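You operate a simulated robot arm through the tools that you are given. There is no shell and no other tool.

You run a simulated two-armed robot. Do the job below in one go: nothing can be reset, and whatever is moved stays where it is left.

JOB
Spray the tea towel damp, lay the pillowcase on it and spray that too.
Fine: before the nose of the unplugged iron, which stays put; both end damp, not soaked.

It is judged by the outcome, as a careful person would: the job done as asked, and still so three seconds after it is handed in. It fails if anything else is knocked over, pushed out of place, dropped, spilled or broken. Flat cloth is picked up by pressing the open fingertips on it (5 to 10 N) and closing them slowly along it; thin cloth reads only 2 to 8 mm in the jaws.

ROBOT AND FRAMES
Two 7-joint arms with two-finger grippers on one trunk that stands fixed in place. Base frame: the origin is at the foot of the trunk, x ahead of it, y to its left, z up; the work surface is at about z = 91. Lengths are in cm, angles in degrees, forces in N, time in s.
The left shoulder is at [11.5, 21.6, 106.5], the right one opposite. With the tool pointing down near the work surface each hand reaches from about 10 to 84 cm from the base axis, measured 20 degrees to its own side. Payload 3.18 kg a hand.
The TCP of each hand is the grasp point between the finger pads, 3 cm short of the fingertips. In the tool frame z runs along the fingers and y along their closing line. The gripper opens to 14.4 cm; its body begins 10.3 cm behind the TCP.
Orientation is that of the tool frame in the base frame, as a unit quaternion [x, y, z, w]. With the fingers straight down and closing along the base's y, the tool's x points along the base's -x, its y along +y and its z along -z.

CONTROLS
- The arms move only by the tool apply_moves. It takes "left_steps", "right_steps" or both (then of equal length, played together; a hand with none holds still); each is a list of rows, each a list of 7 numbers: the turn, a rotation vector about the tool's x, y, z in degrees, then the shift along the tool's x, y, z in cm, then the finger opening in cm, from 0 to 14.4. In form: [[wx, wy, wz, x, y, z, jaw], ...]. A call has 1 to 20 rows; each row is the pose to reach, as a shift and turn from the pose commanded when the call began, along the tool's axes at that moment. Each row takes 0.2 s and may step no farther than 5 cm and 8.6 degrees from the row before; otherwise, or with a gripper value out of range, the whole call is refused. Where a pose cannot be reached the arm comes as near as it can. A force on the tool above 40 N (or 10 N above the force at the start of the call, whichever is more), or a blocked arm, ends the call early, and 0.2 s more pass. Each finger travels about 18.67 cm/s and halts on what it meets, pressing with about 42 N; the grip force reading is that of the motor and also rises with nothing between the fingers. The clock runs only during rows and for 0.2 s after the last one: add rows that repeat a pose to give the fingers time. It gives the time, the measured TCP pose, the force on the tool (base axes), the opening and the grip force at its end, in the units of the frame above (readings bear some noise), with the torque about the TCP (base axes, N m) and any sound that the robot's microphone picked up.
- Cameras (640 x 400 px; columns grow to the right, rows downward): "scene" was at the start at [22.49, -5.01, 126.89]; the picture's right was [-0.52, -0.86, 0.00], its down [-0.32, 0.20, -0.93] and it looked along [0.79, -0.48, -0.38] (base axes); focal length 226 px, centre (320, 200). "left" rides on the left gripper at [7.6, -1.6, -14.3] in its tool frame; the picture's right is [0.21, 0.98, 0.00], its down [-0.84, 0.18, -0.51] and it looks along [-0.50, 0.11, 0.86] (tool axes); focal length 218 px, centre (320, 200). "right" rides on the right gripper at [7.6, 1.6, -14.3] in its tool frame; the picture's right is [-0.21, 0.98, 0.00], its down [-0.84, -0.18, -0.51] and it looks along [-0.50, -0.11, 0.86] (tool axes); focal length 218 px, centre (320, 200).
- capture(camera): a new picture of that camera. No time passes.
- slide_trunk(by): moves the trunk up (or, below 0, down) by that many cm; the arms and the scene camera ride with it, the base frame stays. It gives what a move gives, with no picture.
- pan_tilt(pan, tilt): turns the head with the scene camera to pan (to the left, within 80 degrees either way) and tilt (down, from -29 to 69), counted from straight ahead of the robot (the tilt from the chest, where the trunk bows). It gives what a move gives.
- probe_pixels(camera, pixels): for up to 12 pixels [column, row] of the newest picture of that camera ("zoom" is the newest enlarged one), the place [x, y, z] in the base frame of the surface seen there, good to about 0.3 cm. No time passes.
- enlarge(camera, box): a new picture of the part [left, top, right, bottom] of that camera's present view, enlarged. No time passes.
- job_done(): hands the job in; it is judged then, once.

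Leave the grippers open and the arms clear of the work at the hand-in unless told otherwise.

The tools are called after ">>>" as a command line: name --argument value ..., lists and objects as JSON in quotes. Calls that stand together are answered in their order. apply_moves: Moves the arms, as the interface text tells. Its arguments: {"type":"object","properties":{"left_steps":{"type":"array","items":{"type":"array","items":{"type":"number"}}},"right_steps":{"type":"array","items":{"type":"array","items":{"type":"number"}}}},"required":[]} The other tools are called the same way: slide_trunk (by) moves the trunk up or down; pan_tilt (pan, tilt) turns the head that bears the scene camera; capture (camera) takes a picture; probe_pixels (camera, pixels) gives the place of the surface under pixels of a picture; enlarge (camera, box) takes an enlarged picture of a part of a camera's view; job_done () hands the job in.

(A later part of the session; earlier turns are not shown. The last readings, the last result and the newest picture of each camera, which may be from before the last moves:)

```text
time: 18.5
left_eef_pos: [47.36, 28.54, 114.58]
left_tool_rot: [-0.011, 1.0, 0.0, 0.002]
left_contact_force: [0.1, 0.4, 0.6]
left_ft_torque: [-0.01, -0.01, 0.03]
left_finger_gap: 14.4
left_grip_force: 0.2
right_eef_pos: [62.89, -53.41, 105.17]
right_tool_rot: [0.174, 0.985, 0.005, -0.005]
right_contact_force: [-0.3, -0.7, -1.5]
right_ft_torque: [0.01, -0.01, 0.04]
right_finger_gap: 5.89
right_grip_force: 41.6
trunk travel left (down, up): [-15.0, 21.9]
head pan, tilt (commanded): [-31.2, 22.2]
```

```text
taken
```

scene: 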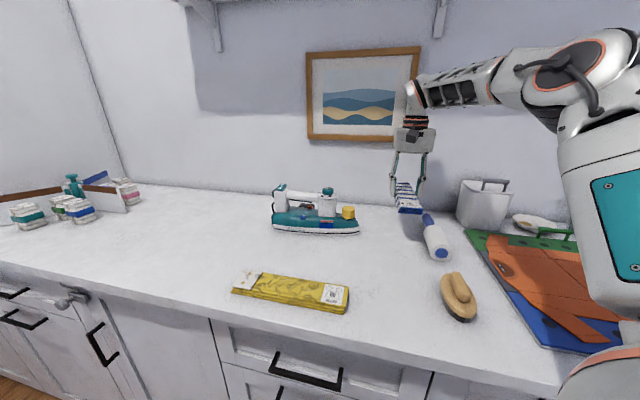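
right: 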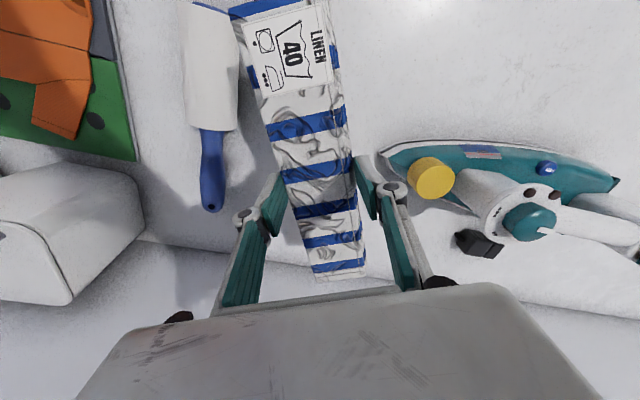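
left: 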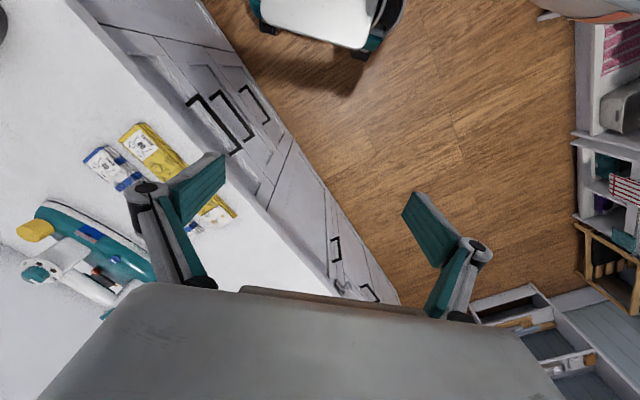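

It reached (62.9,-53.4,105.2) at -20° without trouble. I'll lower to z≈99 and try turning a bit more crosswise, to -30°.

>>> apply_moves --right_steps '[[0, 0, 0, 0, 0, 1.5, 4.6], [0, 0, 0, 0, 0, 3, 4.6], [0, 0, 0, 0, 0, 4.5, 4.6], [0, 0, 0, 0, 0, 6, 4.6], [0, 0, 4, 0, 0, 6, 4.6], [0, 0, 7, 0, 0, 6, 4.6], [0, 0, 10, 0, 0, 6, 4.6], [0, 0, 10, 0, 0, 6, 4.6]]'

>>> capture --camera "right"

>>> capture --camera "scene"

```text
time: 20.3
left_eef_pos: [47.21, 28.54, 114.6]
left_tool_rot: [-0.01, 1.0, -0.001, 0.003]
left_contact_force: [0.3, 0.5, 0.5]
left_ft_torque: [0.0, -0.02, -0.03]
left_finger_gap: 14.41
left_grip_force: 0.1
right_eef_pos: [63.45, -55.2, 99.92]
right_tool_rot: [0.257, 0.966, 0.005, -0.008]
right_contact_force: [-0.6, 0.2, -1.8]
right_ft_torque: [-0.04, 0.0, 0.05]
right_finger_gap: 5.89
right_grip_force: 42.3
right hand out of reach, approached as far as the arm can: row 6, 7, 8
trunk travel left (down, up): [-15.0, 21.9]
head pan, tilt (commanded): [-31.2, 22.2]
```

```text
taken
```

right: 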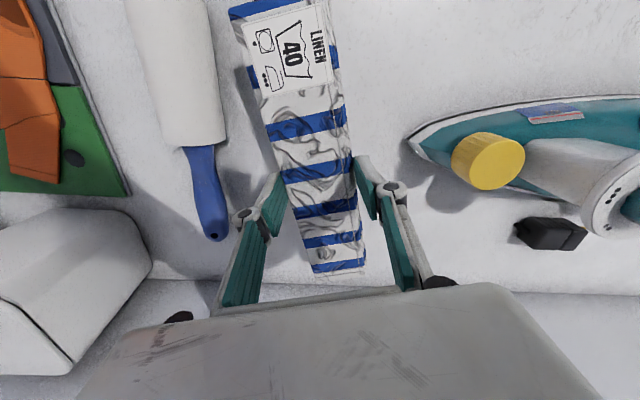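

```text
taken
```

scene: 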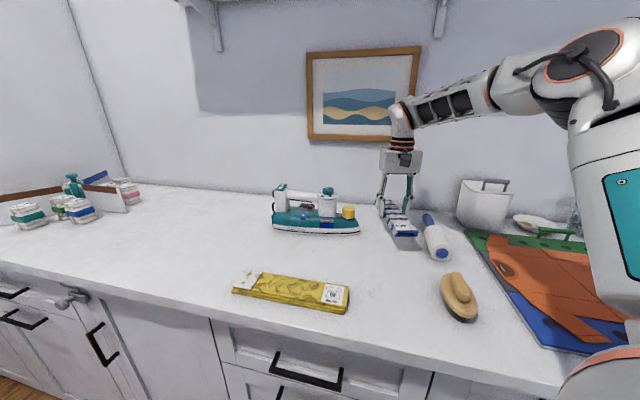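

At this height it stops near -25°, so I'll use about -20°. I'll move to (62.6,-52.7) at -20°, still at z≈100, then look before lowering.

>>> apply_moves --right_steps '[[0, 0, -5, 1, 0.9, 0, 4.6], [0, 0, -9.5, 2, 1.75, 0, 4.6], [0, 0, -9.5, 2, 1.75, 1.5, 4.6], [0, 0, -9.5, 2, 1.75, 1.5, 4.6]]'

>>> capture --camera "right"

>>> enlarge --camera "scene" --box '[260, 150, 480, 290]'

```text
time: 21.3
left_eef_pos: [47.18, 28.6, 114.56]
left_tool_rot: [-0.011, 1.0, 0.001, 0.002]
left_contact_force: [-0.4, 1.3, 0.3]
left_ft_torque: [-0.03, 0.01, 0.01]
left_finger_gap: 14.4
left_grip_force: 0.1
right_eef_pos: [62.74, -52.66, 98.44]
right_tool_rot: [0.178, 0.984, 0.004, -0.004]
right_contact_force: [0.0, -1.1, -0.1]
right_ft_torque: [0.0, -0.02, 0.04]
right_finger_gap: 5.91
right_grip_force: 41.7
trunk travel left (down, up): [-15.0, 21.9]
head pan, tilt (commanded): [-31.2, 22.2]
```

```text
taken
```

right: 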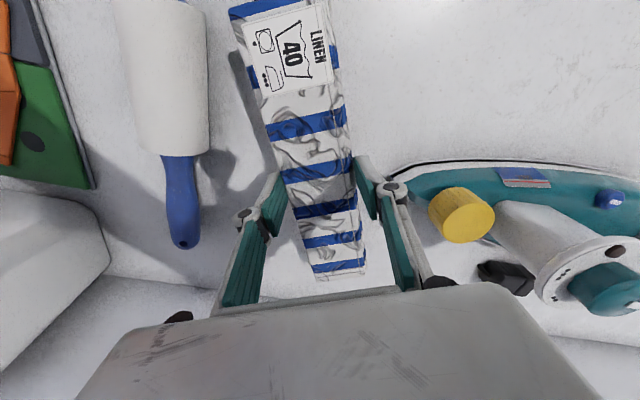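

```text
2.86 times, centred on (370, 220) of scene
```

zoom: 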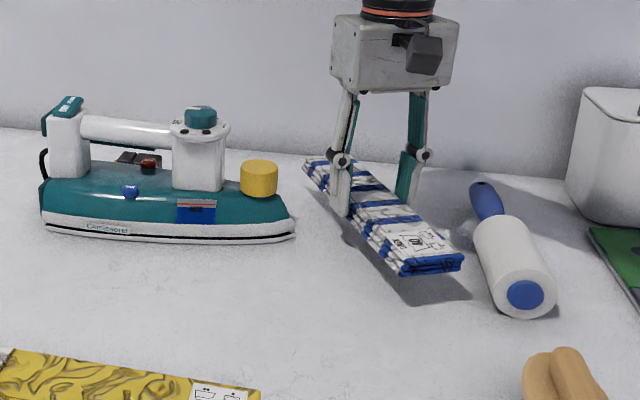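

The towel hangs level before the nose with room on all sides. I'll lower it the last 3.7 cm, slowly.

>>> apply_moves --right_steps '[[0, 0, 0, 0, 0, 1, 4.6], [0, 0, 0, 0, 0, 2, 4.6], [0, 0, 0, 0, 0, 2.8, 4.6], [0, 0, 0, 0, 0, 3.3, 4.6], [0, 0, 0, 0, 0, 3.7, 4.6], [0, 0, 0, 0, 0, 3.7, 4.6]]'

>>> enlarge --camera "scene" --box '[260, 150, 480, 290]'

```text
time: 22.7
left_eef_pos: [47.16, 28.58, 114.64]
left_tool_rot: [-0.01, 1.0, 0.001, 0.003]
left_contact_force: [-0.6, -0.1, 0.3]
left_ft_torque: [0.02, 0.02, 0.0]
left_finger_gap: 14.41
left_grip_force: 0.1
right_eef_pos: [62.74, -52.82, 94.68]
right_tool_rot: [0.177, 0.984, 0.005, -0.005]
right_contact_force: [-0.3, -0.7, 2.3]
right_ft_torque: [-0.29, -0.36, -0.04]
right_finger_gap: 5.89
right_grip_force: 42.0
trunk travel left (down, up): [-15.0, 21.9]
head pan, tilt (commanded): [-31.2, 22.2]
```

```text
2.86 times, centred on (370, 220) of scene
```

zoom: 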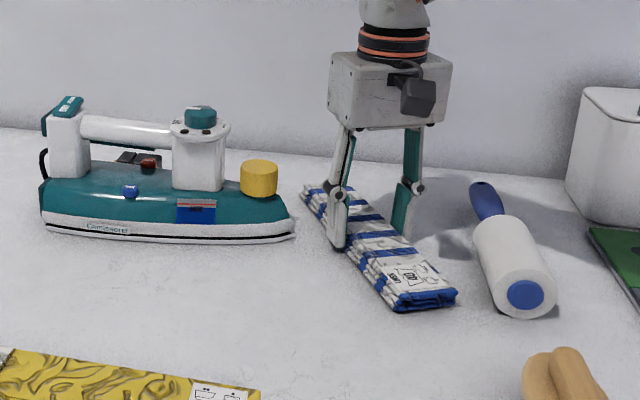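

Contact with the table reads 2.3 N. I'll open the fingers gently to 7.6 cm and rise straight up.

>>> apply_moves --right_steps '[[0, 0, 0, 0, 0, 0, 5.9], [0, 0, 0, 0, 0, 0, 6.5], [0, 0, 0, 0, 0, 0, 7.2], [0, 0, 0, 0, 0, 0, 7.6], [0, 0, 0, 0, 0, -1, 7.6], [0, 0, 0, 0, 0, -3, 7.6], [0, 0, 0, 0, 0, -6, 7.6], [0, 0, 0, 0, 0, -9, 7.6]]'

>>> capture --camera "right"

>>> enlarge --camera "scene" --box '[260, 150, 480, 290]'

```text
time: 24.5
left_eef_pos: [47.21, 28.55, 114.65]
left_tool_rot: [-0.01, 1.0, 0.0, 0.003]
left_contact_force: [-0.3, 0.7, -0.6]
left_ft_torque: [0.01, -0.02, 0.01]
left_finger_gap: 14.4
left_grip_force: 0.1
right_eef_pos: [62.8, -52.89, 103.63]
right_tool_rot: [0.179, 0.984, 0.004, -0.004]
right_contact_force: [0.0, -0.1, 0.4]
right_ft_torque: [0.04, -0.03, 0.0]
right_finger_gap: 7.6
right_grip_force: 0.1
trunk travel left (down, up): [-15.0, 21.9]
head pan, tilt (commanded): [-31.2, 22.2]
```

```text
taken
```

right: 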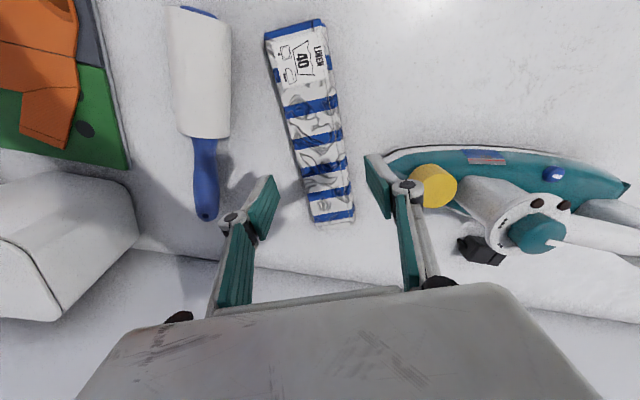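

```text
2.86 times, centred on (370, 220) of scene
```

zoom: 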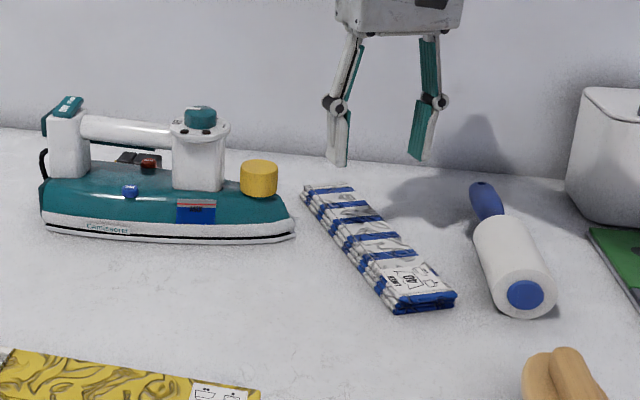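

The towel lies before the nose, its middle in line with it, and nothing else moved. Next is the SPRAY button. The right hand must avoid the handle, so I'll measure the button, handle and body around it in an enlarged scene view.

>>> enlarge --camera "scene" --box '[266, 180, 346, 235]'

```text
7.27 times, centred on (306, 208) of scene
```

zoom: 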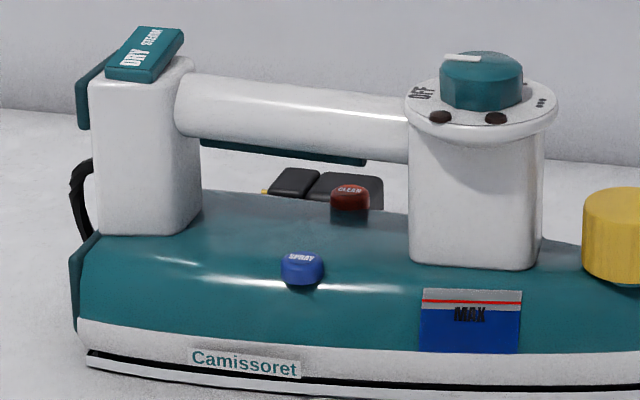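

>>> probe_pixels --camera "zoom" --pixels '[[302, 258], [302, 270], [302, 252], [284, 262], [320, 262], [302, 292], [302, 240], [300, 120], [300, 145], [300, 92], [302, 215], [350, 190]]'

>>> probe_pixels --camera "zoom" --pixels '[[150, 60], [145, 200], [195, 150], [415, 200], [440, 225], [525, 130], [480, 55], [340, 160], [220, 145], [300, 330], [200, 215], [460, 115]]'

```text
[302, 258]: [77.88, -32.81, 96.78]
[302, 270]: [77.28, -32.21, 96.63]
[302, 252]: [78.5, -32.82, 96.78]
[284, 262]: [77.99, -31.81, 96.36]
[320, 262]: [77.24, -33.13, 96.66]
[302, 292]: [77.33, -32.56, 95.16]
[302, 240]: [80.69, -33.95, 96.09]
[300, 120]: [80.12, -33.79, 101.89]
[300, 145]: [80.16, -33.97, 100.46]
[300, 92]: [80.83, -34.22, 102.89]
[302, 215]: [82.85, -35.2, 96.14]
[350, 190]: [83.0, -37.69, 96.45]
```

```text
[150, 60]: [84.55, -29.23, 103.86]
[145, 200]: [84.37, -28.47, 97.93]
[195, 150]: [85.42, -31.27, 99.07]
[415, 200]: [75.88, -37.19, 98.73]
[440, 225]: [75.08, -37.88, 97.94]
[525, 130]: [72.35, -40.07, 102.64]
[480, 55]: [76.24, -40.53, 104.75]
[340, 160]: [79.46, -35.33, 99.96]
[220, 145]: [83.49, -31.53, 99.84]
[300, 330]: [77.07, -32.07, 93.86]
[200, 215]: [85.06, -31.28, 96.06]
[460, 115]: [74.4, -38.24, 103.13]
```

Button top centre is (77.7,-32.5,96.8); the handle's near side is about 2.4 cm farther from me and at z 100–103. I'll come back toward the robot beside the iron, turn and close the fingers, then raise the trunk a little so the hand reaches the button more easily.

>>> apply_moves --right_steps '[[0, 0, -4, 1.5, 2, -1, 7.0], [0, 0, -11, 3.0, 4, -2, 5], [0, 0, -18, 4.5, 6, -2, 3], [0, 0, -25, 6, 8, -2, 1], [0, 0, -32, 7.5, 10, -2, 0], [0, 0, -39, 9, 12, -2, 0], [0, 0, -46, 10, 14, -2, 0], [0, 0, -50, 10.4, 14.2, -2, 0], [0, 0, -50, 10.4, 14.2, -2, 0]]'

>>> capture --camera "right"

>>> capture --camera "scene"

```text
time: 26.5
left_eef_pos: [47.23, 28.59, 114.62]
left_tool_rot: [-0.011, 1.0, 0.0, 0.002]
left_contact_force: [1.0, -1.2, -0.2]
left_ft_torque: [-0.01, 0.04, -0.02]
left_finger_gap: 14.39
left_grip_force: 0.1
right_eef_pos: [58.04, -35.98, 105.85]
right_tool_rot: [-0.255, 0.967, 0.006, -0.002]
right_contact_force: [0.2, -0.1, 0.5]
right_ft_torque: [0.02, 0.0, -0.04]
right_finger_gap: 0.0
right_grip_force: 30.7
trunk travel left (down, up): [-15.0, 21.9]
head pan, tilt (commanded): [-31.2, 22.2]
```

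```text
taken
```

right: 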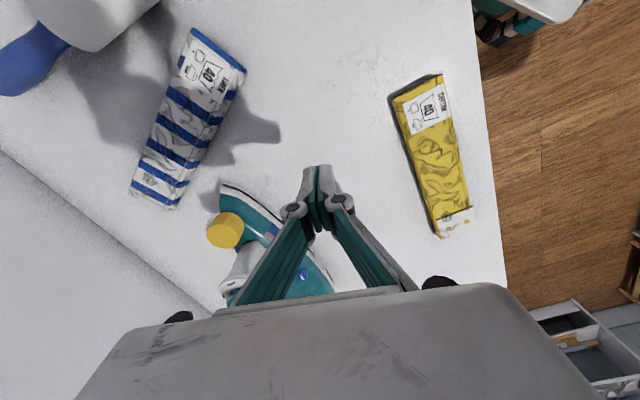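

```text
taken
```

scene: 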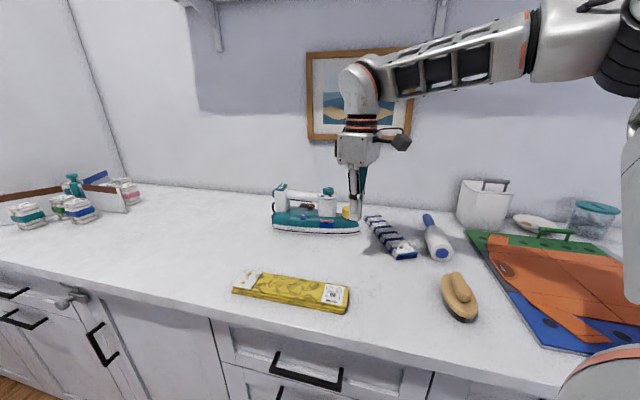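

Fingers are closed, hand clear at (58,-36,105.9). I'll raise the trunk 10 cm now.

>>> slide_trunk --by 10

>>> capture --camera "scene"

```text
time: 27.8
left_eef_pos: [38.98, 28.73, 133.51]
left_tool_rot: [-0.011, 0.992, -0.002, 0.127]
left_contact_force: [0.1, -0.3, 0.3]
left_ft_torque: [0.0, 0.03, 0.02]
left_finger_gap: 14.42
left_grip_force: 0.0
right_eef_pos: [58.05, -35.91, 115.7]
right_tool_rot: [-0.254, 0.967, 0.006, -0.005]
right_contact_force: [-0.2, -0.4, -0.3]
right_ft_torque: [0.02, 0.06, -0.02]
right_finger_gap: 0.0
right_grip_force: 30.5
trunk travel left (down, up): [-25.0, 11.9]
head pan, tilt (commanded): [-31.2, 22.2]
```

```text
taken
```

scene: 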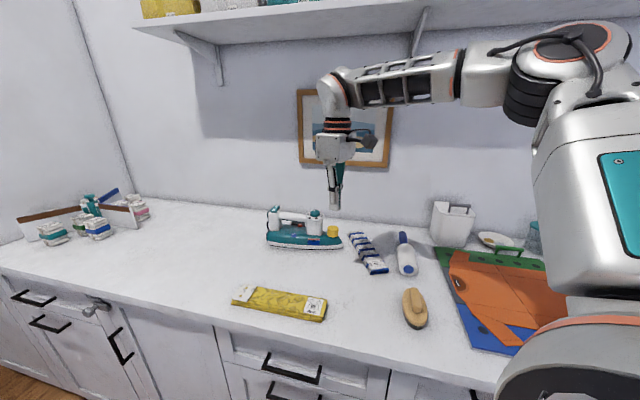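

The trunk is up 10 cm; the right hand holds its pose and the table scene is unchanged. I'll now bring the hand to (73,-28,112), beside and above the button on the robot's side, turned to 45°.

>>> apply_moves --right_steps '[[0, 0, -3, -3.4, -0.1, 0.7, 0], [0, 0, -6, -6.8, -0.2, 1.5, 0], [0, 0, -9, -10.2, -0.3, 2.2, 0], [0, 0, -12, -13.6, -0.4, 3, 0], [0, 0, -15.6, -16.9, -0.5, 3.7, 0], [0, 0, -15.6, -16.9, -0.5, 3.7, 0]]'

>>> capture --camera "right"

>>> capture --camera "scene"

```text
time: 29.2
left_eef_pos: [38.77, 28.9, 133.49]
left_tool_rot: [-0.011, 0.992, -0.004, 0.127]
left_contact_force: [0.3, -0.2, -0.5]
left_ft_torque: [-0.01, -0.04, -0.01]
left_finger_gap: 14.4
left_grip_force: 0.0
right_eef_pos: [65.79, -34.35, 114.39]
right_tool_rot: [-0.383, 0.924, 0.007, 0.0]
right_contact_force: [-0.5, -0.2, -0.8]
right_ft_torque: [0.02, -0.02, -0.01]
right_finger_gap: 0.02
right_grip_force: 31.1
right hand out of reach, approached as far as the arm can: row 3, 4, 5, 6
trunk travel left (down, up): [-25.0, 11.9]
head pan, tilt (commanded): [-31.2, 22.2]
```

```text
taken
```

right: 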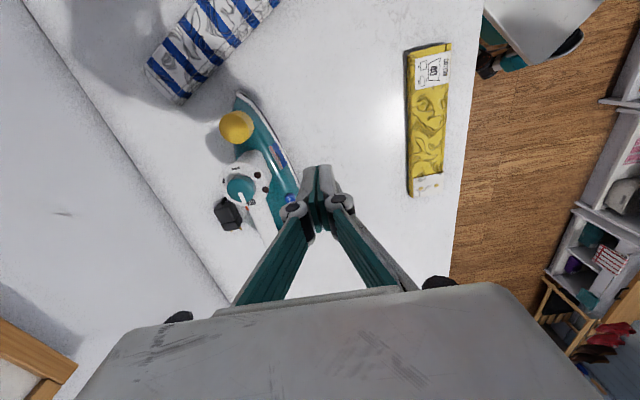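

```text
taken
```

scene: 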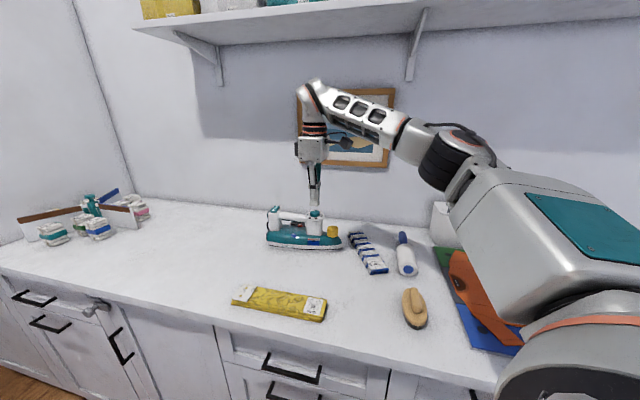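

The arm stopped at (65.8,-34.4,114.4). To understand its limit I'll measure where its wrist and elbow are in this picture: wrist (315,95), forearm/elbow joint (440,160), (480,150).

>>> probe_pixels --camera "scene" --pixels '[[313, 95], [312, 130], [312, 150], [316, 195], [345, 105], [400, 140], [445, 165], [480, 150], [500, 200], [560, 220], [130, 25], [420, 40]]'

```text
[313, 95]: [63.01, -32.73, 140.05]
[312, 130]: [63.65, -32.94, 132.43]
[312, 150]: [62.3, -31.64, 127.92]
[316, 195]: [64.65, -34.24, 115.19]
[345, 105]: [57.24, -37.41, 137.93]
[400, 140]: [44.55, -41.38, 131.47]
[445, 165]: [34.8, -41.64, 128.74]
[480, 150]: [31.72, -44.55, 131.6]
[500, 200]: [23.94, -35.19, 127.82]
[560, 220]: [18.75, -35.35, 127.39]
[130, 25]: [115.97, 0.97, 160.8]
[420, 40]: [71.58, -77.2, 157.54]
```

The wrist (z≈142) stands higher than the elbow (z≈130), so it's the wrist bend that limits a straight-down hand far out; leaning the hand back toward the elbow by 20° frees it. I'll first turn to about 17° at (68,-31,110), beside the iron.

>>> apply_moves --right_steps '[[0, 0, 7, -1, 0.2, 1.1, 0], [0, 0, 14, -2, 0.4, 2.2, 0], [0, 0, 21, -3, 0.6, 3.3, 0], [0, 0, 28, -3.9, 0.8, 4.4, 0], [0, 0, 28, -3.9, 0.8, 4.4, 0]]'

```text
time: 30.4
left_eef_pos: [38.8, 28.54, 133.64]
left_tool_rot: [-0.012, 0.992, -0.003, 0.128]
left_contact_force: [-0.6, -0.6, 0.8]
left_ft_torque: [0.1, 0.01, 0.04]
left_finger_gap: 14.41
left_grip_force: 0.1
right_eef_pos: [65.29, -34.79, 111.94]
right_tool_rot: [-0.158, 0.987, 0.006, -0.002]
right_contact_force: [-1.0, -0.1, 0.0]
right_ft_torque: [0.03, 0.0, 0.01]
right_finger_gap: 0.0
right_grip_force: 31.1
right hand out of reach, approached as far as the arm can: row 1, 2, 3, 4, 5
trunk travel left (down, up): [-25.0, 11.9]
head pan, tilt (commanded): [-31.2, 22.2]
```

It's at (65.3,-34.8,111.9), turn 18°. Now I'll lean the hand back 20° (fingers pointing outward) at the same place.

>>> apply_moves --right_steps '[[0, -7, 0, 0, 0, 0, 0], [0, -14, 0, 0, 0, 0, 0], [0, -20, 0, 0, 0, 0, 0], [0, -20, 0, 0, 0, 0, 0]]'

>>> capture --camera "scene"

>>> capture --camera "right"

```text
time: 31.4
left_eef_pos: [38.95, 28.88, 133.51]
left_tool_rot: [-0.012, 0.992, -0.004, 0.127]
left_contact_force: [0.6, -0.4, -0.1]
left_ft_torque: [0.0, 0.0, 0.0]
left_finger_gap: 14.4
left_grip_force: 0.1
right_eef_pos: [65.36, -34.65, 111.82]
right_tool_rot: [-0.145, 0.975, 0.03, 0.168]
right_contact_force: [0.5, 0.6, 0.2]
right_ft_torque: [0.03, 0.0, -0.03]
right_finger_gap: 0.0
right_grip_force: 31.2
trunk travel left (down, up): [-25.0, 11.9]
head pan, tilt (commanded): [-31.2, 22.2]
```

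```text
taken
```

scene: 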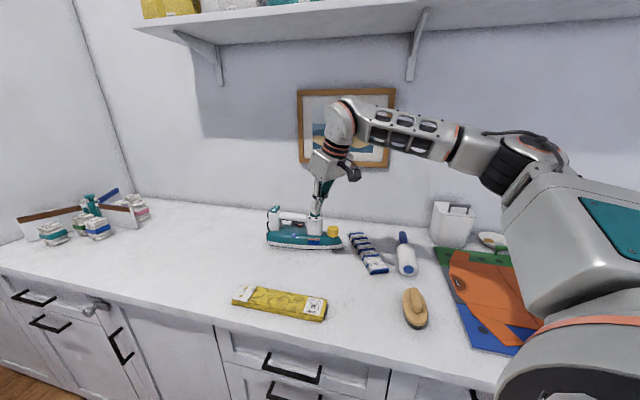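

```text
taken
```

right: 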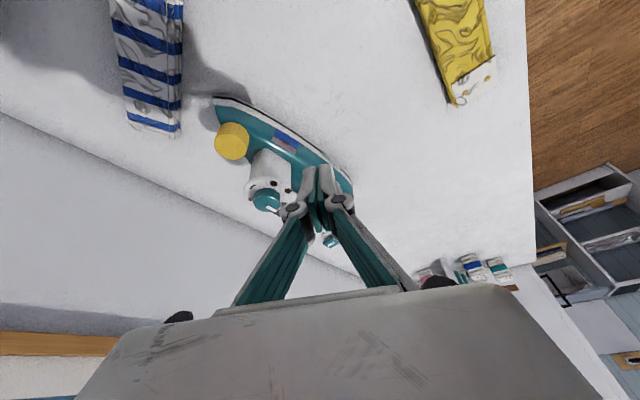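

Leaning back 20° works within reach. Next I'll move level (z≈112, tips above the dial) to right above the button, TCP (76.3,-32.4).

>>> apply_moves --right_steps '[[0, 0, 0, -2.6, -0.27, 0.93, 0], [0, 0, 0, -5.2, -0.53, 1.87, 0], [0, 0, 0, -7.9, -0.8, 2.8, 0], [0, 0, 0, -10.5, -1.06, 3.74, 0], [0, 0, 0, -10.5, -1.06, 3.74, 0]]'

>>> capture --camera "right"

>>> enlarge --camera "scene" --box '[230, 130, 390, 260]'

```text
time: 32.6
left_eef_pos: [38.64, 28.91, 133.65]
left_tool_rot: [-0.011, 0.992, -0.004, 0.128]
left_contact_force: [-0.2, 0.9, 0.2]
left_ft_torque: [0.01, -0.02, -0.01]
left_finger_gap: 14.39
left_grip_force: 0.0
right_eef_pos: [75.28, -32.68, 112.17]
right_tool_rot: [-0.144, 0.974, 0.031, 0.17]
right_contact_force: [0.9, 0.7, -0.1]
right_ft_torque: [-0.02, 0.0, 0.01]
right_finger_gap: 0.0
right_grip_force: 31.1
right hand out of reach, approached as far as the arm can: row 4, 5
trunk travel left (down, up): [-25.0, 11.9]
head pan, tilt (commanded): [-31.2, 22.2]
```

```text
taken
```

right: 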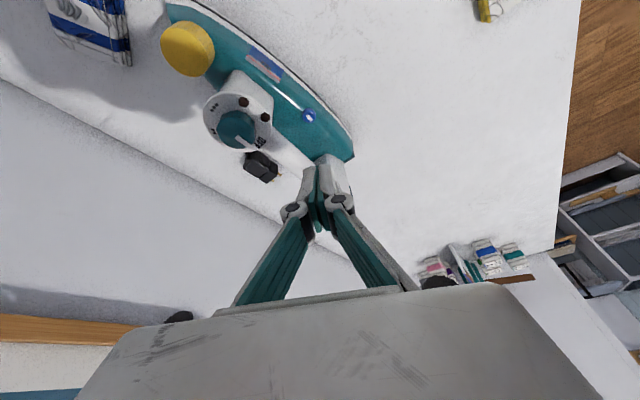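

```text
3.08 times, centred on (310, 195) of scene
```

zoom: 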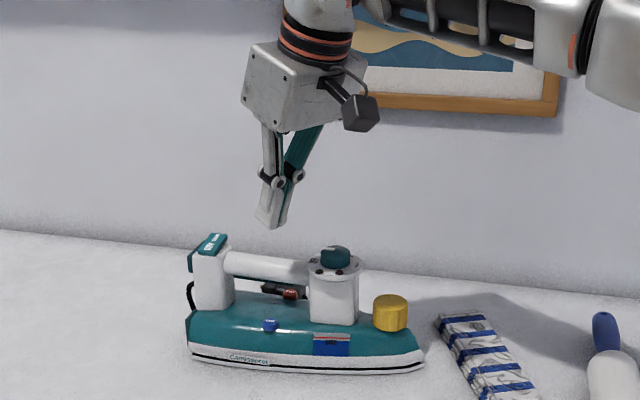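

The hand is 1 cm short at this height and should gain reach lower down. I'll re-measure the button from this near view at (310,116), plus nearby points.

>>> enlarge --camera "right" --box '[200, 60, 380, 180]'

>>> probe_pixels --camera "right" --pixels '[[310, 115], [306, 112], [314, 119], [310, 121], [325, 165], [345, 165], [246, 102], [238, 127]]'

```text
3.33 times, centred on (290, 120) of right
```

zoom: 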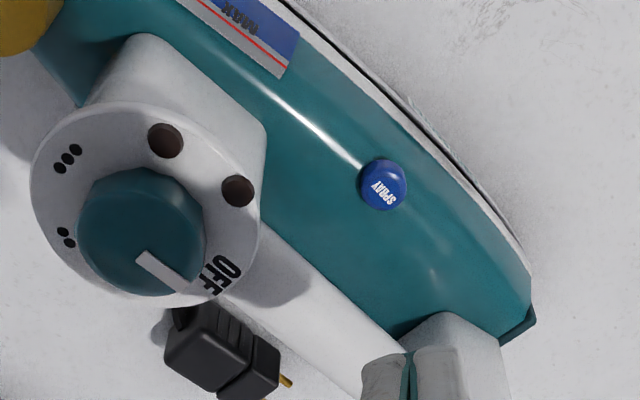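

```text
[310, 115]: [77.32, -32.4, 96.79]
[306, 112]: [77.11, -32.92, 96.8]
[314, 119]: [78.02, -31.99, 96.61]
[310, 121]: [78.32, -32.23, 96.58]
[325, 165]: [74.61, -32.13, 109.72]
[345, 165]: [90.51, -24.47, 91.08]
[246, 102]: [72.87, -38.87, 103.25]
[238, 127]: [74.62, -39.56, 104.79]
```

The button's top centre is (77.4,-32.4,96.8), as before. I'll descend to tips at z≈100, some 3 cm above the button, and check the alignment.

>>> apply_moves --right_steps '[[0, 0, 0, 0.55, -0.04, 2.3, 0], [0, 0, 0, 1.1, -0.08, 4.6, 0], [0, 0, 0, 1.65, -0.12, 6.9, 0], [0, 0, 0, 2.2, -0.17, 9.1, 0], [0, 0, 0, 2.2, -0.17, 9.1, 0]]'

>>> capture --camera "right"

>>> enlarge --camera "scene" --box '[250, 170, 350, 260]'

```text
time: 33.8
left_eef_pos: [38.83, 28.84, 133.6]
left_tool_rot: [-0.011, 0.992, -0.004, 0.128]
left_contact_force: [-0.3, -0.1, 0.1]
left_ft_torque: [-0.05, 0.01, 0.0]
left_finger_gap: 14.39
left_grip_force: 0.0
right_eef_pos: [76.23, -32.48, 102.54]
right_tool_rot: [-0.145, 0.974, 0.032, 0.169]
right_contact_force: [-0.8, 0.1, -0.5]
right_ft_torque: [-0.01, 0.0, -0.01]
right_finger_gap: 0.03
right_grip_force: 31.0
trunk travel left (down, up): [-25.0, 11.9]
head pan, tilt (commanded): [-31.2, 22.2]
```

```text
taken
```

right: 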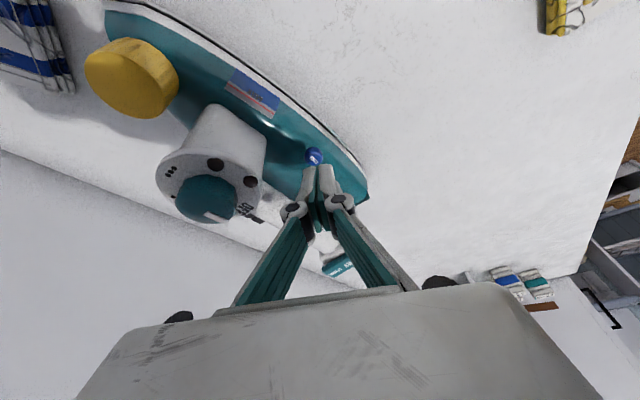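

```text
4.44 times, centred on (300, 215) of scene
```

zoom: 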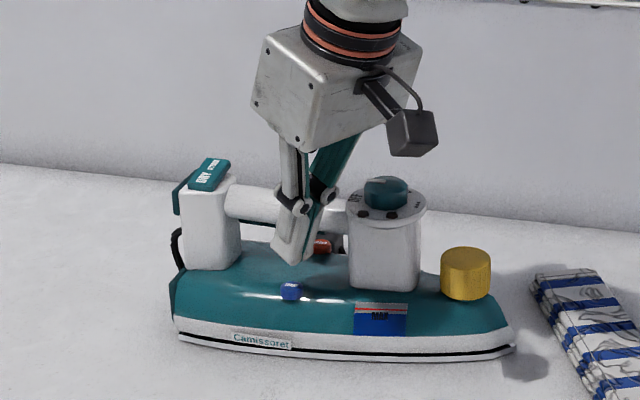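

The tips are right over the button (it lies at (313,156), the tips project to (318,154)). I'll descend 2.4 cm to just above it and read the force.

>>> apply_moves --right_steps '[[0, 0, 0, 0.34, -0.01, 0.94, 0], [0, 0, 0, 0.6, -0.02, 1.7, 0], [0, 0, 0, 0.8, -0.02, 2.26, 0], [0, 0, 0, 0.8, -0.02, 2.26, 0]]'

>>> enlarge --camera "scene" --box '[265, 190, 335, 250]'

>>> enlarge --camera "right" --box '[250, 110, 390, 210]'

```text
time: 34.8
left_eef_pos: [38.9, 28.91, 133.57]
left_tool_rot: [-0.011, 0.992, -0.004, 0.128]
left_contact_force: [-0.8, 1.2, -0.3]
left_ft_torque: [0.02, 0.01, 0.02]
left_finger_gap: 14.38
left_grip_force: 0.1
right_eef_pos: [76.21, -32.51, 100.2]
right_tool_rot: [-0.145, 0.974, 0.031, 0.168]
right_contact_force: [-1.0, 0.4, 0.1]
right_ft_torque: [-0.02, -0.03, 0.02]
right_finger_gap: 0.01
right_grip_force: 30.6
trunk travel left (down, up): [-25.0, 11.9]
head pan, tilt (commanded): [-31.2, 22.2]
```

```text
6.67 times, centred on (300, 220) of scene
```

zoom: 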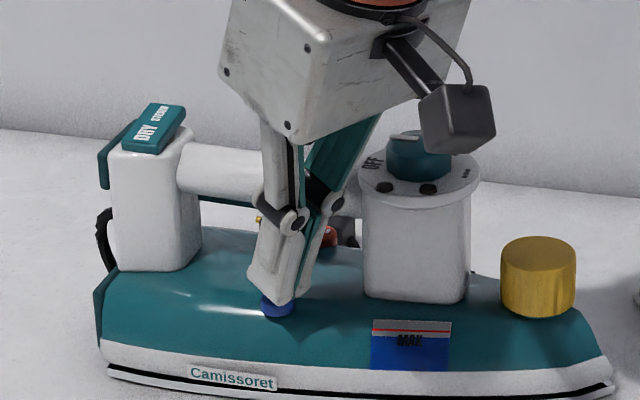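

```text
4.00 times, centred on (320, 160) of right
```

zoom: 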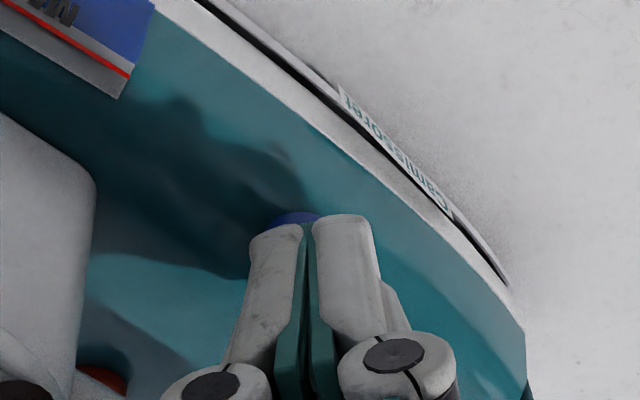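

The closed tips sit squarely just over the blue button. I'll make a brief press: down 0.8 cm and straight back up, and listen.

>>> apply_moves --right_steps '[[0, 0, 0, 0.1, 0, 0.28, 0], [0, 0, 0, 0.2, -0.01, 0.56, 0], [0, 0, 0, 0.27, -0.01, 0.75, 0], [0, 0, 0, 0.1, 0, 0.28, 0], [0, 0, 0, -0.17, 0, -0.47, 0], [0, 0, 0, -0.17, 0, -0.47, 0]]'

>>> capture --camera "scene"

>>> enlarge --camera "scene" --box '[260, 190, 420, 290]'

```text
time: 36.2
left_eef_pos: [38.84, 28.7, 133.53]
left_tool_rot: [-0.011, 0.992, -0.003, 0.127]
left_contact_force: [-0.2, -0.4, 0.4]
left_ft_torque: [0.01, 0.0, -0.01]
left_finger_gap: 14.43
left_grip_force: 0.0
right_eef_pos: [76.29, -32.32, 100.84]
right_tool_rot: [-0.145, 0.975, 0.032, 0.168]
right_contact_force: [0.4, -0.6, 0.5]
right_ft_torque: [0.03, 0.01, 0.0]
right_finger_gap: 0.0
right_grip_force: 30.9
trunk travel left (down, up): [-25.0, 11.9]
head pan, tilt (commanded): [-31.2, 22.2]
```

```text
taken
```

scene: 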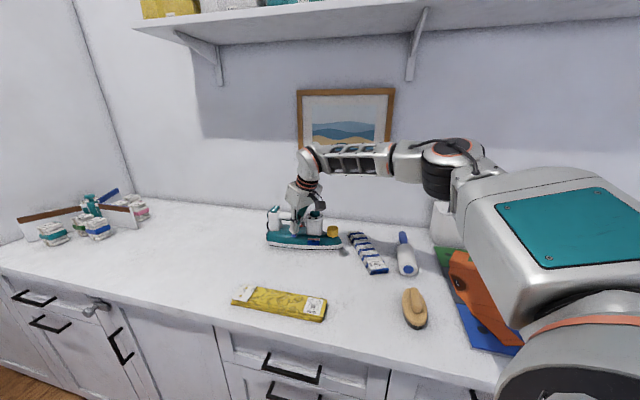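

```text
4.00 times, centred on (340, 240) of scene
```

zoom: 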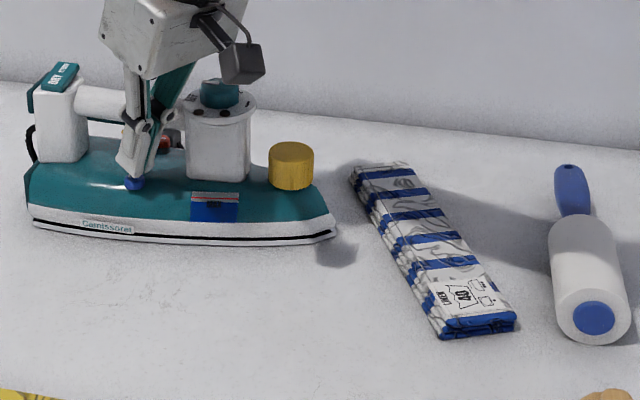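

No sound and no change yet, so that press was too shallow. I'll go down again 1.35 cm and hold to read the force.

>>> apply_moves --right_steps '[[0, 0, 0, 0.2, 0, 0.56, 0], [0, 0, 0, 0.35, -0.01, 1.0, 0], [0, 0, 0, 0.45, -0.01, 1.27, 0], [0, 0, 0, 0.45, -0.01, 1.27, 0]]'

>>> enlarge --camera "scene" --box '[265, 190, 335, 250]'

```text
time: 37.2
left_eef_pos: [38.88, 28.85, 133.49]
left_tool_rot: [-0.011, 0.992, -0.004, 0.127]
left_contact_force: [-0.3, -0.6, 0.0]
left_ft_torque: [-0.01, 0.02, 0.01]
left_finger_gap: 14.39
left_grip_force: 0.1
right_eef_pos: [76.29, -32.42, 99.35]
right_tool_rot: [-0.145, 0.974, 0.032, 0.169]
right_contact_force: [0.1, 1.1, 0.2]
right_ft_torque: [-0.02, 0.03, -0.03]
right_finger_gap: 0.02
right_grip_force: 30.9
trunk travel left (down, up): [-25.0, 11.9]
head pan, tilt (commanded): [-31.2, 22.2]
```

```text
6.67 times, centred on (300, 220) of scene
```

zoom: 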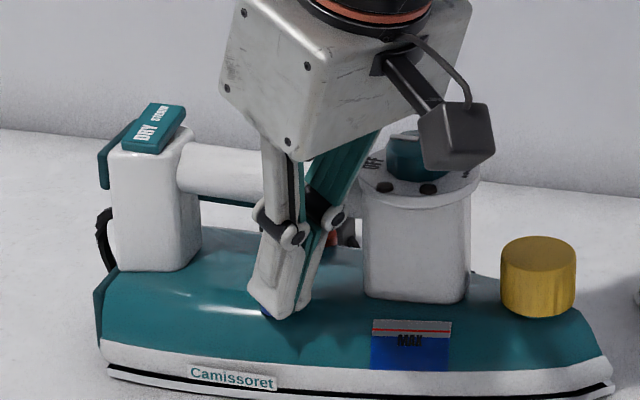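

The force still reads about zero although the tips are at the button. I'll look closely at the contact from both cameras.

>>> enlarge --camera "scene" --box '[284, 222, 308, 240]'

>>> enlarge --camera "right" --box '[290, 140, 350, 185]'

```text
16.00 times, centred on (296, 231) of scene
```

zoom: 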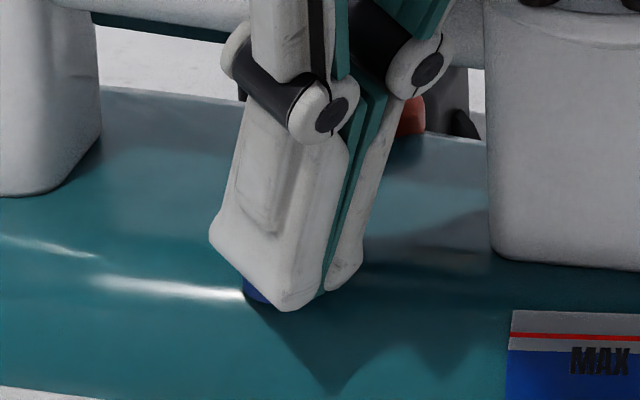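

```text
8.89 times, centred on (320, 162) of right
```

zoom: 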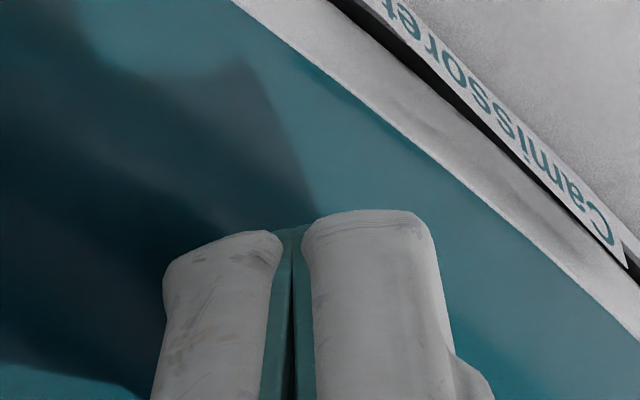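

The near fingertip's lowest corner may be passing in front of the button rather than on it. I'll measure the fingertip's corner and the visible bit of button.

>>> enlarge --camera "scene" --box '[284, 222, 308, 240]'

>>> probe_pixels --camera "zoom" --pixels '[[283, 302], [255, 292], [262, 296], [240, 260], [215, 238], [290, 290], [310, 300], [330, 285], [280, 320], [240, 300], [340, 285], [300, 250]]'

```text
16.00 times, centred on (296, 231) of scene
```

zoom: 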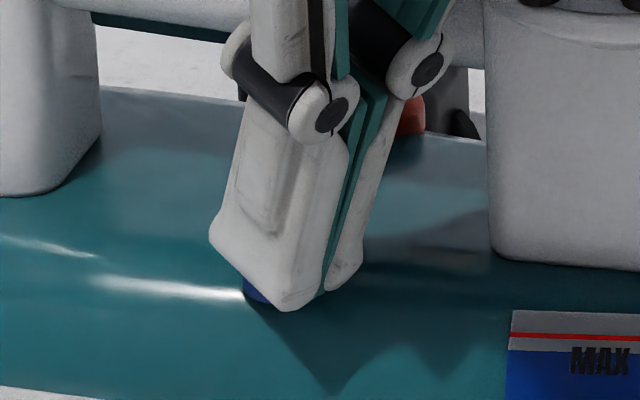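

```text
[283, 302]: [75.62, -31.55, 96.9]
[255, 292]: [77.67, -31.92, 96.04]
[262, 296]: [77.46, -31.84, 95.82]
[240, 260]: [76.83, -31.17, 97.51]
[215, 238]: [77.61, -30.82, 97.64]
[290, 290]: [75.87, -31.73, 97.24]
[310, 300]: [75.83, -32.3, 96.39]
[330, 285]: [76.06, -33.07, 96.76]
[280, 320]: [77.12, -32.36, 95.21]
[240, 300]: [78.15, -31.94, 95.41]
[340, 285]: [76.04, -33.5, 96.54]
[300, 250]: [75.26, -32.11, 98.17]
```

By measurement the real tip end is at z≈96.95, so it is only now touching the button; it also sits about 0.5 cm to the near side of its centre. I'll lift slightly, shift 0.35 cm outward, and press 0.4 cm deeper, then read the force.

>>> apply_moves --right_steps '[[0, 0, 0, -0.13, 0, -0.38, 0], [0, 0, 0, -0.45, 0, -0.27, 0], [0, 0, 0, -0.32, 0, 0.1, 0], [0, 0, 0, -0.23, 0, 0.34, 0], [0, 0, 0, -0.18, 0, 0.48, 0], [0, 0, 0, -0.18, 0, 0.48, 0]]'

>>> enlarge --camera "scene" --box '[284, 222, 308, 240]'

```text
time: 38.6
left_eef_pos: [38.76, 28.78, 133.6]
left_tool_rot: [-0.011, 0.992, -0.003, 0.128]
left_contact_force: [-0.3, -0.4, 0.4]
left_ft_torque: [-0.02, 0.0, 0.0]
left_finger_gap: 14.42
left_grip_force: 0.0
right_eef_pos: [76.48, -32.23, 99.1]
right_tool_rot: [-0.145, 0.974, 0.031, 0.169]
right_contact_force: [0.8, -0.4, 1.5]
right_ft_torque: [0.0, 0.02, -0.01]
right_finger_gap: 0.0
right_grip_force: 30.7
trunk travel left (down, up): [-25.0, 11.9]
head pan, tilt (commanded): [-31.2, 22.2]
heard: click
```

```text
16.00 times, centred on (296, 231) of scene
```

zoom: 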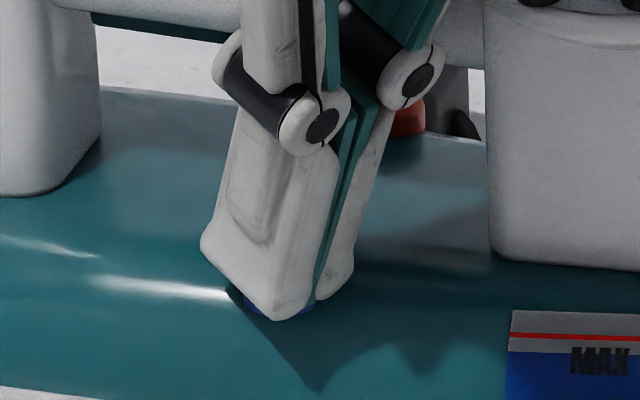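

A click was heard with about 1.5 N: the button works. I'll release it straight up 0.9 cm and look at the towel.

>>> apply_moves --right_steps '[[0, 0, 0, -0.15, 0, -0.42, 0], [0, 0, 0, -0.3, 0, -0.85, 0], [0, 0, 0, -0.3, 0, -0.85, 0]]'

>>> enlarge --camera "scene" --box '[320, 215, 420, 290]'

>>> enlarge --camera "scene" --box '[260, 190, 420, 290]'

```text
time: 39.4
left_eef_pos: [38.9, 28.79, 133.6]
left_tool_rot: [-0.011, 0.992, -0.003, 0.128]
left_contact_force: [-0.3, 0.6, 0.2]
left_ft_torque: [0.02, 0.01, 0.01]
left_finger_gap: 14.41
left_grip_force: 0.1
right_eef_pos: [76.65, -32.36, 99.95]
right_tool_rot: [-0.145, 0.974, 0.031, 0.168]
right_contact_force: [0.0, 0.7, -0.1]
right_ft_torque: [0.0, -0.01, -0.03]
right_finger_gap: 0.0
right_grip_force: 31.0
trunk travel left (down, up): [-25.0, 11.9]
head pan, tilt (commanded): [-31.2, 22.2]
```

```text
5.33 times, centred on (370, 252) of scene
```

zoom: 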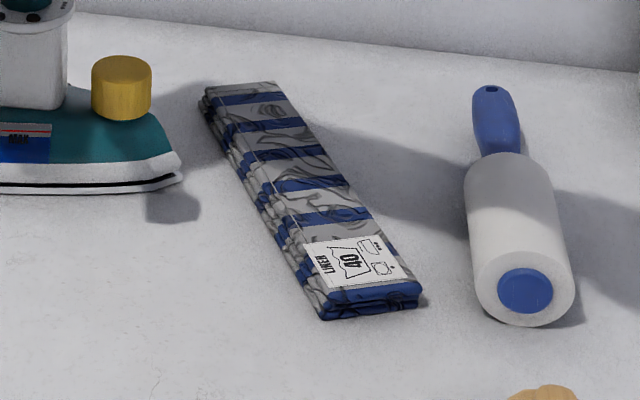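

```text
4.00 times, centred on (340, 240) of scene
```

zoom: 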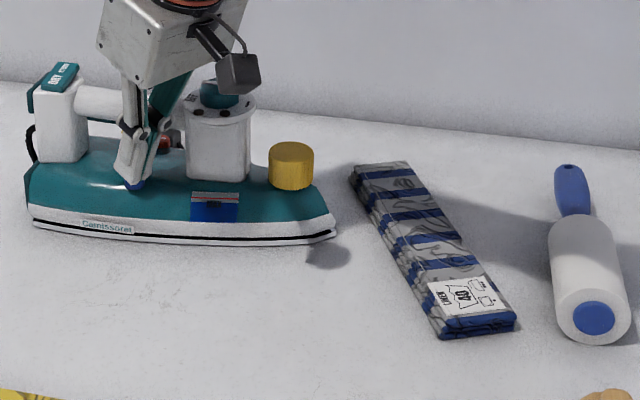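

The towel has visibly darkened all over: damp from one press. I won't press again for it. Now the hand rises straight up, then draws back toward the robot, away from the iron.

>>> apply_moves --right_steps '[[0, 0, 0, -0.84, 0.02, -2.36, 0], [0, 0, 0, -1.68, 0.05, -4.72, 0], [0, 0, 0, -2.69, 0.08, -7.54, 0], [0, 0, 0, -1.03, 2.89, -9.7, 0], [0, 0, 0, 0.91, 5.87, -10.89, 0], [0, 0, 0, 3.08, 8.67, -11.64, 0], [0, 0, 0, 4.24, 10.29, -12.04, 0]]'

>>> capture --camera "scene"

```text
time: 41.0
left_eef_pos: [39.04, 28.74, 133.66]
left_tool_rot: [-0.011, 0.992, -0.003, 0.126]
left_contact_force: [0.2, 0.2, 0.5]
left_ft_torque: [0.07, 0.06, 0.03]
left_finger_gap: 14.39
left_grip_force: 0.0
right_eef_pos: [68.1, -26.95, 112.08]
right_tool_rot: [-0.149, 0.975, 0.03, 0.164]
right_contact_force: [0.2, 0.0, -0.8]
right_ft_torque: [0.06, 0.03, 0.01]
right_finger_gap: 0.0
right_grip_force: 30.6
right hand out of reach, approached as far as the arm can: row 5, 6, 7
trunk travel left (down, up): [-25.0, 11.9]
head pan, tilt (commanded): [-31.2, 22.2]
```

```text
taken
```

scene: 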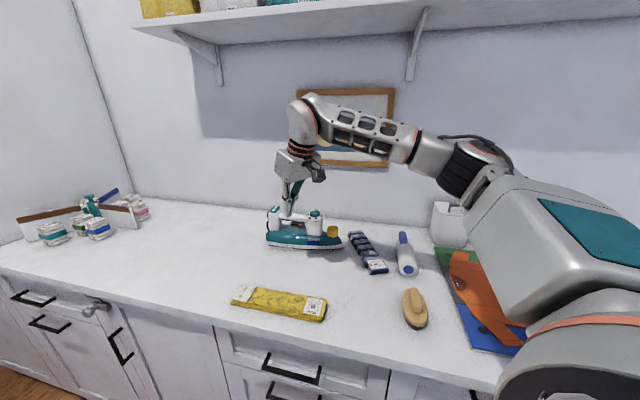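

The hand is clear at (68,-27,112). Next I'll straighten it and bring it back toward the pillowcase at about (60,-22,108), opening the fingers.

>>> apply_moves --right_steps '[[0, 5, 0, 1.8, 1.8, 0.45, 2], [0, 10, 0, 3.6, 3.6, 0.9, 4], [0, 15, 0, 5.4, 5.3, 1.35, 6], [0, 19, 0, 7.24, 7.1, 1.8, 8], [0, 19, 0, 7.24, 7.1, 1.8, 8]]'

```text
time: 42.2
left_eef_pos: [38.9, 28.73, 133.58]
left_tool_rot: [-0.011, 0.992, -0.004, 0.127]
left_contact_force: [-0.4, 0.5, 0.6]
left_ft_torque: [0.02, -0.02, 0.02]
left_finger_gap: 14.41
left_grip_force: 0.1
right_eef_pos: [60.01, -22.06, 108.16]
right_tool_rot: [-0.15, 0.989, 0.007, 0.004]
right_contact_force: [0.8, 0.1, 0.5]
right_ft_torque: [0.02, -0.01, 0.01]
right_finger_gap: 7.99
right_grip_force: 0.0
right hand out of reach, approached as far as the arm can: row 4, 5
trunk travel left (down, up): [-25.0, 11.9]
head pan, tilt (commanded): [-31.2, 22.2]
```

Now turning to 45° and moving over the pillowcase's middle (57,-18.4) at z≈103.

>>> apply_moves --right_steps '[[0, 0, -7, 0.45, 1.1, 1.25, 8], [0, 0, -14, 0.9, 2.2, 2.5, 8], [0, 0, -21, 1.35, 3.3, 3.75, 8], [0, 0, -27.7, 1.78, 4.38, 5, 8], [0, 0, -27.7, 1.78, 4.38, 5, 8]]'

>>> capture --camera "right"

>>> capture --camera "scene"

```text
time: 43.4
left_eef_pos: [38.89, 28.75, 133.52]
left_tool_rot: [-0.012, 0.992, -0.004, 0.128]
left_contact_force: [0.0, -0.3, -0.2]
left_ft_torque: [-0.03, 0.0, -0.01]
left_finger_gap: 14.42
left_grip_force: 0.0
right_eef_pos: [57.34, -18.92, 103.84]
right_tool_rot: [-0.353, 0.936, 0.007, 0.008]
right_contact_force: [0.1, 0.1, 0.1]
right_ft_torque: [0.02, -0.02, -0.04]
right_finger_gap: 8.0
right_grip_force: 0.0
right hand out of reach, approached as far as the arm can: row 4, 5
trunk travel left (down, up): [-25.0, 11.9]
head pan, tilt (commanded): [-31.2, 22.2]
```

```text
taken
```

right: 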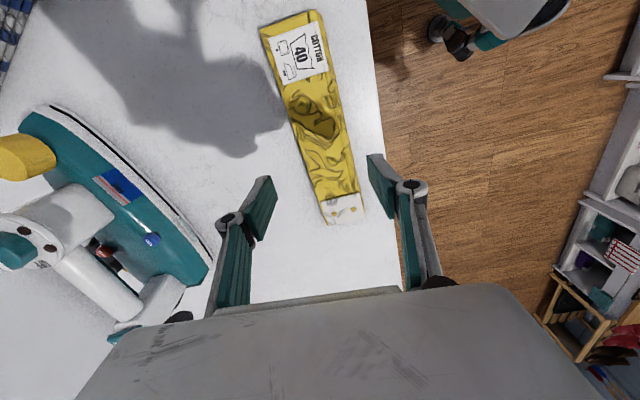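

```text
taken
```

scene: 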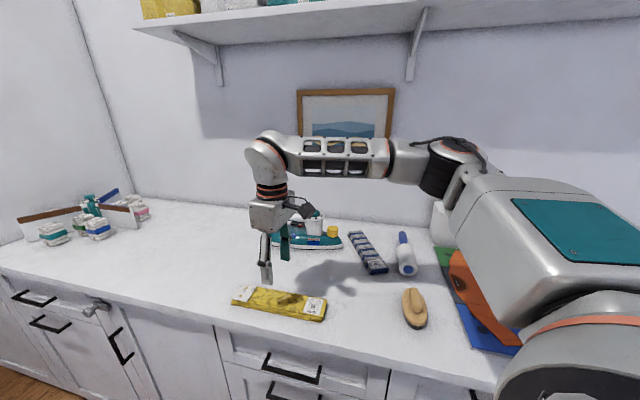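

The hand is over the pillowcase at 41°. I'll measure the pillowcase edges in this view for exact centre and angle.

>>> probe_pixels --camera "right" --pixels '[[265, 32], [317, 14], [329, 221], [362, 214], [290, 110], [342, 105], [308, 165], [352, 160], [318, 200], [357, 190]]'

>>> enlarge --camera "right" --box '[220, 0, 400, 240]'

```text
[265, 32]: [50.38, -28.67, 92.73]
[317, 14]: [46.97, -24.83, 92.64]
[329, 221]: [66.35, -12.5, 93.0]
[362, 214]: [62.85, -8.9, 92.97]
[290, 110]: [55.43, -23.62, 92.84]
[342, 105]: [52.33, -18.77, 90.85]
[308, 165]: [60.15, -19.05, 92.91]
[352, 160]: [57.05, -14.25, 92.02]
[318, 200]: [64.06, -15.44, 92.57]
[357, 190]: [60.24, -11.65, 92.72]
```

```text
1.67 times, centred on (310, 120) of right
```

zoom: 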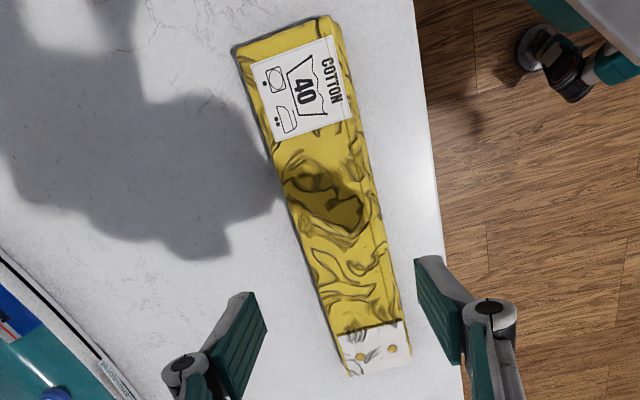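

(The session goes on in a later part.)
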